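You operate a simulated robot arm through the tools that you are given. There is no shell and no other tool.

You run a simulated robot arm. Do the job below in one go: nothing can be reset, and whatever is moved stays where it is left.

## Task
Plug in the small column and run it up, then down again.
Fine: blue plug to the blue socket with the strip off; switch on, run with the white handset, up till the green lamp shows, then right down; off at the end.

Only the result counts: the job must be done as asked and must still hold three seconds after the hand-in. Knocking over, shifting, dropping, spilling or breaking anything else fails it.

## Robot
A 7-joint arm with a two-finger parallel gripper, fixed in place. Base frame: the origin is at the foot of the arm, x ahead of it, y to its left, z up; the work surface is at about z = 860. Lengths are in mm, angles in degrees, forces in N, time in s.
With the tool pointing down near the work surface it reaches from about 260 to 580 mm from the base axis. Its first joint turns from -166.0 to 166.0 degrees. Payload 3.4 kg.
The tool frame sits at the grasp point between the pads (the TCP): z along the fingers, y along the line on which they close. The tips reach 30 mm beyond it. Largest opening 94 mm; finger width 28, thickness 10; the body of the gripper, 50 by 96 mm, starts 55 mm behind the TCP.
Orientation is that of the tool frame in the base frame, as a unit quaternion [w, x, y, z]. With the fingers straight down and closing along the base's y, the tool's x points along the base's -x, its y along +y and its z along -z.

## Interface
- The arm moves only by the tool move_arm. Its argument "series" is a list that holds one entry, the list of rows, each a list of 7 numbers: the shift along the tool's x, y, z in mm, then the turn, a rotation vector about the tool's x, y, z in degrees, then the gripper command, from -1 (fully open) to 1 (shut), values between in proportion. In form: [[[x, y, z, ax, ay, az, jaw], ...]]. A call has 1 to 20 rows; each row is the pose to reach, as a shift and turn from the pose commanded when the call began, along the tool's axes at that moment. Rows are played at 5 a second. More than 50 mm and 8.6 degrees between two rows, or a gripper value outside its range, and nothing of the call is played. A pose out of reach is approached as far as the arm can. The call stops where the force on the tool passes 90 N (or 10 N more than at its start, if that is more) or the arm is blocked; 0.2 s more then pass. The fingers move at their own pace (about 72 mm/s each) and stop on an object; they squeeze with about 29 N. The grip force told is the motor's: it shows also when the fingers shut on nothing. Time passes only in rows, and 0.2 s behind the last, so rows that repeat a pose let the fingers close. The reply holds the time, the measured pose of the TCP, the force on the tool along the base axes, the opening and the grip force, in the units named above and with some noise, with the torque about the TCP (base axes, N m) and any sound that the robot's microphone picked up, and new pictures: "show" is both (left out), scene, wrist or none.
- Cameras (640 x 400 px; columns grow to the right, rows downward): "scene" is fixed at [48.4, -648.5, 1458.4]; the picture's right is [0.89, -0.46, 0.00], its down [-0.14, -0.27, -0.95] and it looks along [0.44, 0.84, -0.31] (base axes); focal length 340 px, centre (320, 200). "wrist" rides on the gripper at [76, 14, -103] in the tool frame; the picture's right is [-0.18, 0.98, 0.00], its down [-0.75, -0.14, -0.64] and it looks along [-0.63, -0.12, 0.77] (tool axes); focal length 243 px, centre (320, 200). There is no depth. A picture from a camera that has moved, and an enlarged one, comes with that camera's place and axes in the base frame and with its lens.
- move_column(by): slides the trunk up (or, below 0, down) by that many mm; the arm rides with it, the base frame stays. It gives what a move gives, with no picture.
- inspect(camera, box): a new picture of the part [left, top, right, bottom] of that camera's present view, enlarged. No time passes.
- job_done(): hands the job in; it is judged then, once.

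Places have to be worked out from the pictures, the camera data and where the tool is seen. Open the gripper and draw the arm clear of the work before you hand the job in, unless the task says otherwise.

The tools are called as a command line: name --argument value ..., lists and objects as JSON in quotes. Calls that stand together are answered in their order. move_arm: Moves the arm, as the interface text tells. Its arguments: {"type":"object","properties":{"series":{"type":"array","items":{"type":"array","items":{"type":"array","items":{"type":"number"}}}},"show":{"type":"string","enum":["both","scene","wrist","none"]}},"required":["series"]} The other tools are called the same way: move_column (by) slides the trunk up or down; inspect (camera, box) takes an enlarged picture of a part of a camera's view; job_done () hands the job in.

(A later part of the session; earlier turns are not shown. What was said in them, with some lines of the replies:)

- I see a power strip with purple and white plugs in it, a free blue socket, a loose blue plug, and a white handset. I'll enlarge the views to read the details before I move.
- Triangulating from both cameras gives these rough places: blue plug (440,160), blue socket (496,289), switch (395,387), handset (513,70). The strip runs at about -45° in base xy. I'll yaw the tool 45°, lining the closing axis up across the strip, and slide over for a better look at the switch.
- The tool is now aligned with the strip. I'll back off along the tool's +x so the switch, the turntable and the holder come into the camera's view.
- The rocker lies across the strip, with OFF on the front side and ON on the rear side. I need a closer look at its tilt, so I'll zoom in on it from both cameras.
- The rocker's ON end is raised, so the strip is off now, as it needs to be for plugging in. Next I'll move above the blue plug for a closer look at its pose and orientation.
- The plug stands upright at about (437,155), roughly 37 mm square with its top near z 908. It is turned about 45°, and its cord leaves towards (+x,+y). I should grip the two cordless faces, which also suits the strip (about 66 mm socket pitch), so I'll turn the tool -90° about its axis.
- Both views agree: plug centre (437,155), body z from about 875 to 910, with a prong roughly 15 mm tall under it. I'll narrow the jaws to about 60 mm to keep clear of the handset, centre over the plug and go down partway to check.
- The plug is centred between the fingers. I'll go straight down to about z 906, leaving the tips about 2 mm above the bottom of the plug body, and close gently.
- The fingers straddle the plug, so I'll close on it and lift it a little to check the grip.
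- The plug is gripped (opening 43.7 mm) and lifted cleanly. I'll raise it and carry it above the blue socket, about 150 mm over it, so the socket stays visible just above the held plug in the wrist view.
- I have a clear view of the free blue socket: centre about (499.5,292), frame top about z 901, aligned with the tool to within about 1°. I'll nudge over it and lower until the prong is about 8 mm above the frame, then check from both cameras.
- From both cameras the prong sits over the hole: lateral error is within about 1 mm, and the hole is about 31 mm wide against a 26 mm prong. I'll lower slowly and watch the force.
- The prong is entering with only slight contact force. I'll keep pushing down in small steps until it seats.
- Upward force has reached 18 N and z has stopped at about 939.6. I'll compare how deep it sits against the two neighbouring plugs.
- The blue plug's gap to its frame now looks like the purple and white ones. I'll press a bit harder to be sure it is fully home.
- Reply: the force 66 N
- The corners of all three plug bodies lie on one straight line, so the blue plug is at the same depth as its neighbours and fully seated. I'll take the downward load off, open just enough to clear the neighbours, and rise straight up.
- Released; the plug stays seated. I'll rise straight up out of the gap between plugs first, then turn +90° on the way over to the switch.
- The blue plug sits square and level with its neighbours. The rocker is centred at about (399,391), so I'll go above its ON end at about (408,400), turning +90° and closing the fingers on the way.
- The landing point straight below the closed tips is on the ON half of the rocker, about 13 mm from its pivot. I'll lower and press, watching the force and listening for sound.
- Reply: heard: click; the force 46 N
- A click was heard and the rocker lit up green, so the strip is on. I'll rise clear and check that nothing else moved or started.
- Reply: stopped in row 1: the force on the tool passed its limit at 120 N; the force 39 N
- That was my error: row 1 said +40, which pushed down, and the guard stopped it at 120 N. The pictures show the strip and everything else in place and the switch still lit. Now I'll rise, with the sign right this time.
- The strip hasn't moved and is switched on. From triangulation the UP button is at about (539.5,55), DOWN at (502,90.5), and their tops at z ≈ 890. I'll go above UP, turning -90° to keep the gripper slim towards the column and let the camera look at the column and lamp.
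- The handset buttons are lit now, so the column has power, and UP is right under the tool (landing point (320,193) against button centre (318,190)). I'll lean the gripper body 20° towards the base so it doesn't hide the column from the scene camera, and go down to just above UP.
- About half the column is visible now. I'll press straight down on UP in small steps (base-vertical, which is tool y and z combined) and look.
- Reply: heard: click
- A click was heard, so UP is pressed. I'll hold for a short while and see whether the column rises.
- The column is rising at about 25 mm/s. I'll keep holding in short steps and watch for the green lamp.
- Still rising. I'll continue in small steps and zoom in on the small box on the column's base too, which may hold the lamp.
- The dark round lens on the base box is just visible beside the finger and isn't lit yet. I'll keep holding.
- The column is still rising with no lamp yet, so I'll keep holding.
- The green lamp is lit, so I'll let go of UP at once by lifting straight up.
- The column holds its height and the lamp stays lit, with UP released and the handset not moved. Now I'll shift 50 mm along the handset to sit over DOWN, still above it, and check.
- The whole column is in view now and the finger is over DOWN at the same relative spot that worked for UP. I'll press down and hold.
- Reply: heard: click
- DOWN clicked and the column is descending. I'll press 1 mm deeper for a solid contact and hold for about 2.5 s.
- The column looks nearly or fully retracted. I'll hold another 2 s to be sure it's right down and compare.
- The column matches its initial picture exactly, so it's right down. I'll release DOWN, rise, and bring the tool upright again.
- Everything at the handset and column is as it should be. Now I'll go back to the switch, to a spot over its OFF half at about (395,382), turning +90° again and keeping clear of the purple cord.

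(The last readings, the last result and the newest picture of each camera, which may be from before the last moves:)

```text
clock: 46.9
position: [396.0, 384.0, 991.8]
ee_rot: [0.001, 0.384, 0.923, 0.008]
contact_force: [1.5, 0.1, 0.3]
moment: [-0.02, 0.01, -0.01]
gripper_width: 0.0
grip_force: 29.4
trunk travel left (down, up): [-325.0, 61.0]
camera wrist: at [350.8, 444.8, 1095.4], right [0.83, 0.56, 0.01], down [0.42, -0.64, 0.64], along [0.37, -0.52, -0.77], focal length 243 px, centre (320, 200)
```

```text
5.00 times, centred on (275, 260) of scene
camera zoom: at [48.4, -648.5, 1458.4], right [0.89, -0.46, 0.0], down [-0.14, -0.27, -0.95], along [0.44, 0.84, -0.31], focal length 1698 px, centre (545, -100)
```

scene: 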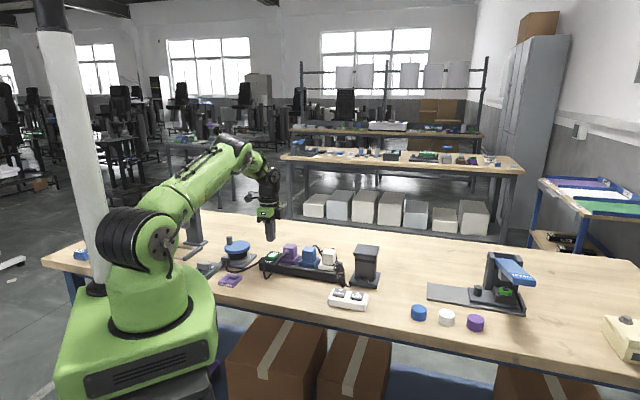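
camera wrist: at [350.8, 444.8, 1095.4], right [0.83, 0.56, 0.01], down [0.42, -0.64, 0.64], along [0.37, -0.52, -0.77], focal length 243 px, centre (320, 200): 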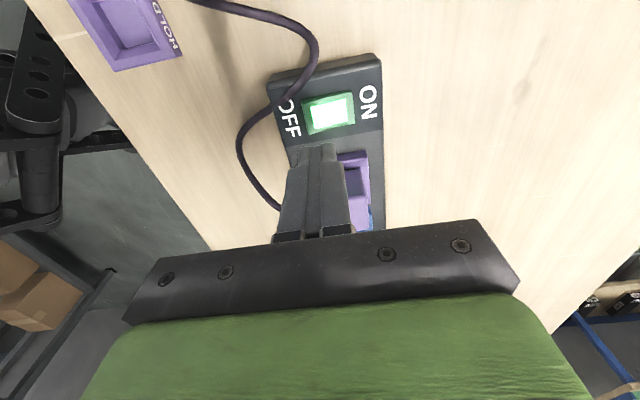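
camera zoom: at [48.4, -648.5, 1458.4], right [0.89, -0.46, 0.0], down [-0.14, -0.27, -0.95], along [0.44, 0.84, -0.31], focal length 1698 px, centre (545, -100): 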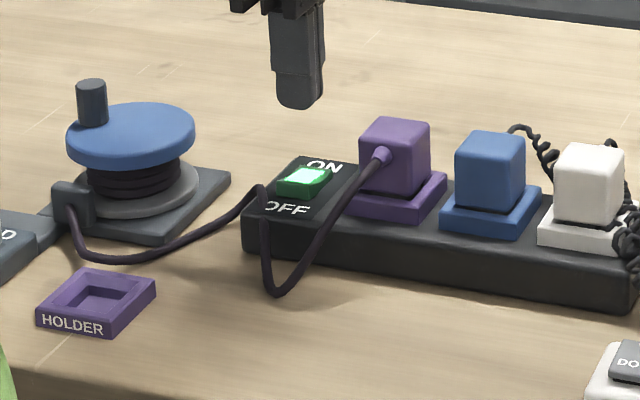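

The predicted landing point is on the OFF half, but only about 7 mm from the pivot and slightly towards the purple plug. I'll correct by 4 mm and 3 mm, then press down to the same depth as before.

move_arm --series '[[[3, -4, 25, 0, 0, 0, 1], [3, -4, 50, 0, 0, 0, 1], [3, -4, 57, 0, 0, 0, 1], [3, -4, 61, 0, 0, 0, 1], [3, -4, 64, 0, 0, 0, 1], [3, -4, 65, 0, 0, 0, 1]]]' --show "none"

inspect --camera "scene" --box '[230, 220, 320, 300]'

inspect --camera "wrist" --box '[240, 60, 420, 240]'

```text
clock: 48.3
position: [390.1, 382.3, 932.9]
ee_rot: [0.003, 0.384, 0.923, 0.014]
contact_force: [-1.8, -3.2, 41.7]
moment: [0.2, -0.26, -0.01]
gripper_width: 0.0
grip_force: 29.5
trunk travel left (down, up): [-325.0, 61.0]
heard: click
```

```text
5.00 times, centred on (275, 260) of scene
camera zoom: at [48.4, -648.5, 1458.4], right [0.89, -0.46, 0.0], down [-0.14, -0.27, -0.95], along [0.44, 0.84, -0.31], focal length 1698 px, centre (545, -100)
```

zoom: 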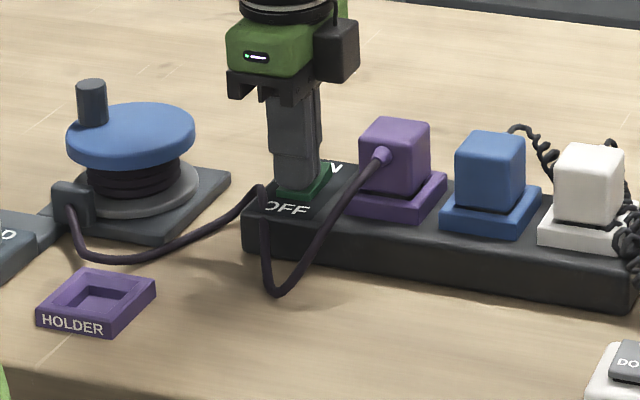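

```text
2.22 times, centred on (330, 150) of wrist
camera zoom: at [344.8, 443.1, 1035.7], right [0.83, 0.56, 0.03], down [0.42, -0.65, 0.64], along [0.37, -0.51, -0.77], focal length 539 px, centre (298, 311)
```

zoom: 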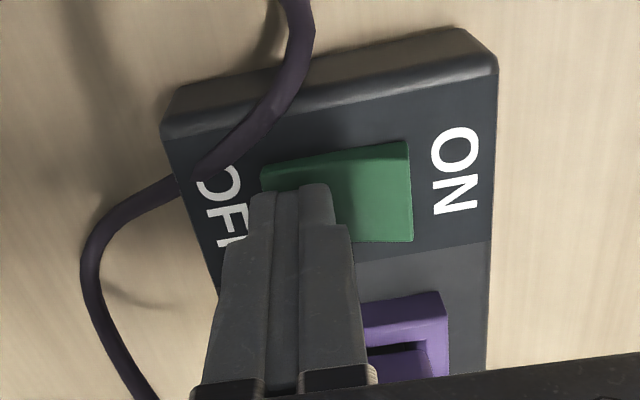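

A click, and the lamp in the rocker is out, so the strip is off. I'll rise straight up (negative tool z) and draw the arm back clear of the work.

move_arm --series '[[[0, 0, -10, 0, 0, 0, 1], [0, 0, -45, 0, 0, 0, 1], [0, 0, -85, 0, 0, 0, 1], [0, 0, -125, 0, 0, 0, 1], [0, 0, -165, 0, 0, 0, 1], [0, 0, -205, 0, 0, 0, 1], [0, -30, -225, 0, 0, 0, 0], [0, -60, -240, 0, 0, 0, -1], [0, -90, -250, 0, 0, 0, -1], [0, -90, -250, 0, 0, 0, -1], [0, -90, -250, 0, 0, 0, -1]]]'

inspect --camera "scene" --box '[180, 220, 400, 330]'

inspect --camera "scene" --box '[255, 240, 319, 280]'

inspect --camera "scene" --box '[400, 230, 640, 380]'

```text
clock: 50.7
position: [326.9, 315.4, 1177.3]
ee_rot: [0.001, 0.385, 0.923, 0.008]
contact_force: [-0.6, 0.3, 0.7]
moment: [0.03, 0.0, -0.02]
gripper_width: 93.8
grip_force: 0.1
trunk travel left (down, up): [-325.0, 61.0]
camera wrist: at [280.7, 378.0, 1280.4], right [0.83, 0.56, 0.01], down [0.43, -0.64, 0.64], along [0.37, -0.52, -0.77], focal length 243 px, centre (320, 200)
```

scene: 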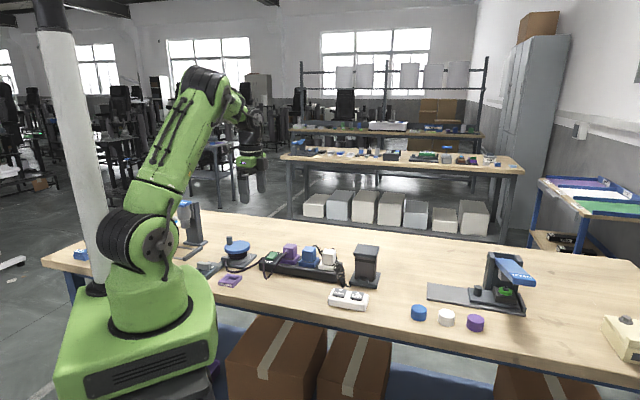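
wrist: 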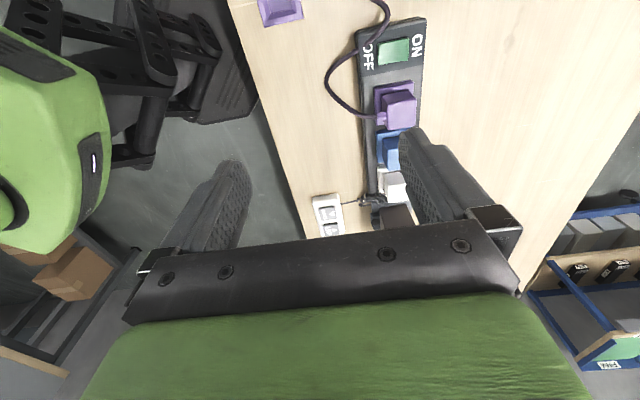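

```text
2.91 times, centred on (290, 275) of scene
camera zoom: at [48.4, -648.5, 1458.4], right [0.89, -0.46, 0.0], down [-0.14, -0.27, -0.95], along [0.44, 0.84, -0.31], focal length 988 px, centre (407, -18)
```

zoom: 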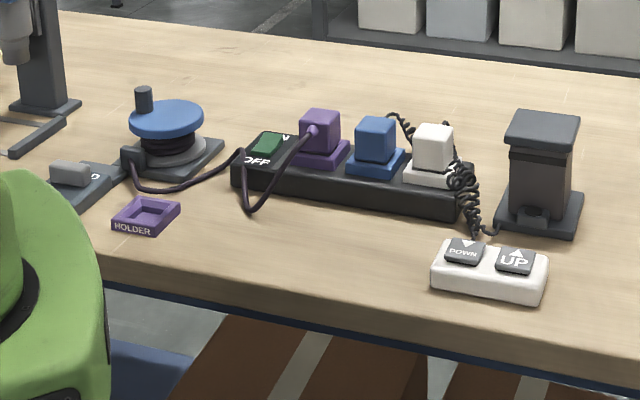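

```text
10.00 times, centred on (287, 260) of scene
camera zoom: at [48.4, -648.5, 1458.4], right [0.89, -0.46, 0.0], down [-0.14, -0.27, -0.95], along [0.44, 0.84, -0.31], focal length 3397 px, centre (650, -400)
```

zoom: 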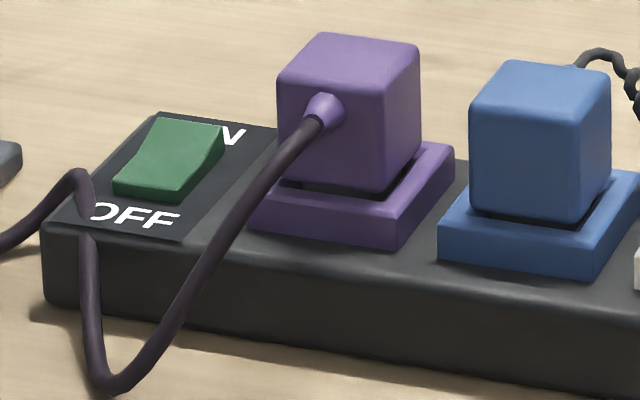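

```text
2.67 times, centred on (520, 305) of scene
camera zoom: at [48.4, -648.5, 1458.4], right [0.89, -0.46, 0.0], down [-0.14, -0.27, -0.95], along [0.44, 0.84, -0.31], focal length 906 px, centre (-213, -80)
```

zoom: 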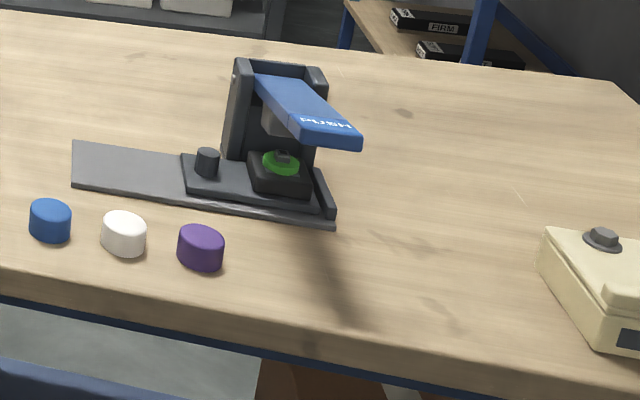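

The strip is off, the blue plug is seated in the blue socket and the column is right down. Everything else is where it began, the gripper is open and the arm is clear, so I'm handing the job in.

job_done

```text
The job is handed in.
```

The job is done and handed in. The judging result hasn't come back.

- **Plugging in:** the blue plug went into the blue socket with the strip off. It sits at the same depth as the purple and white plugs.
- **Running the column:** with the strip on, I held UP on the white handset until the green lamp lit. I then held DOWN until the column matched its starting picture.
- **At the end:** the strip is off and its lamp is out. The gripper is open and the arm is clear of the work.

I made one mistake. After switching the strip on, I sent the arm down instead of up, and it pressed on the switch with about 120 N before the force limit stopped it. The strip didn't move, and the switch worked normally afterwards. The last pictures show nothing else shifted or knocked over.
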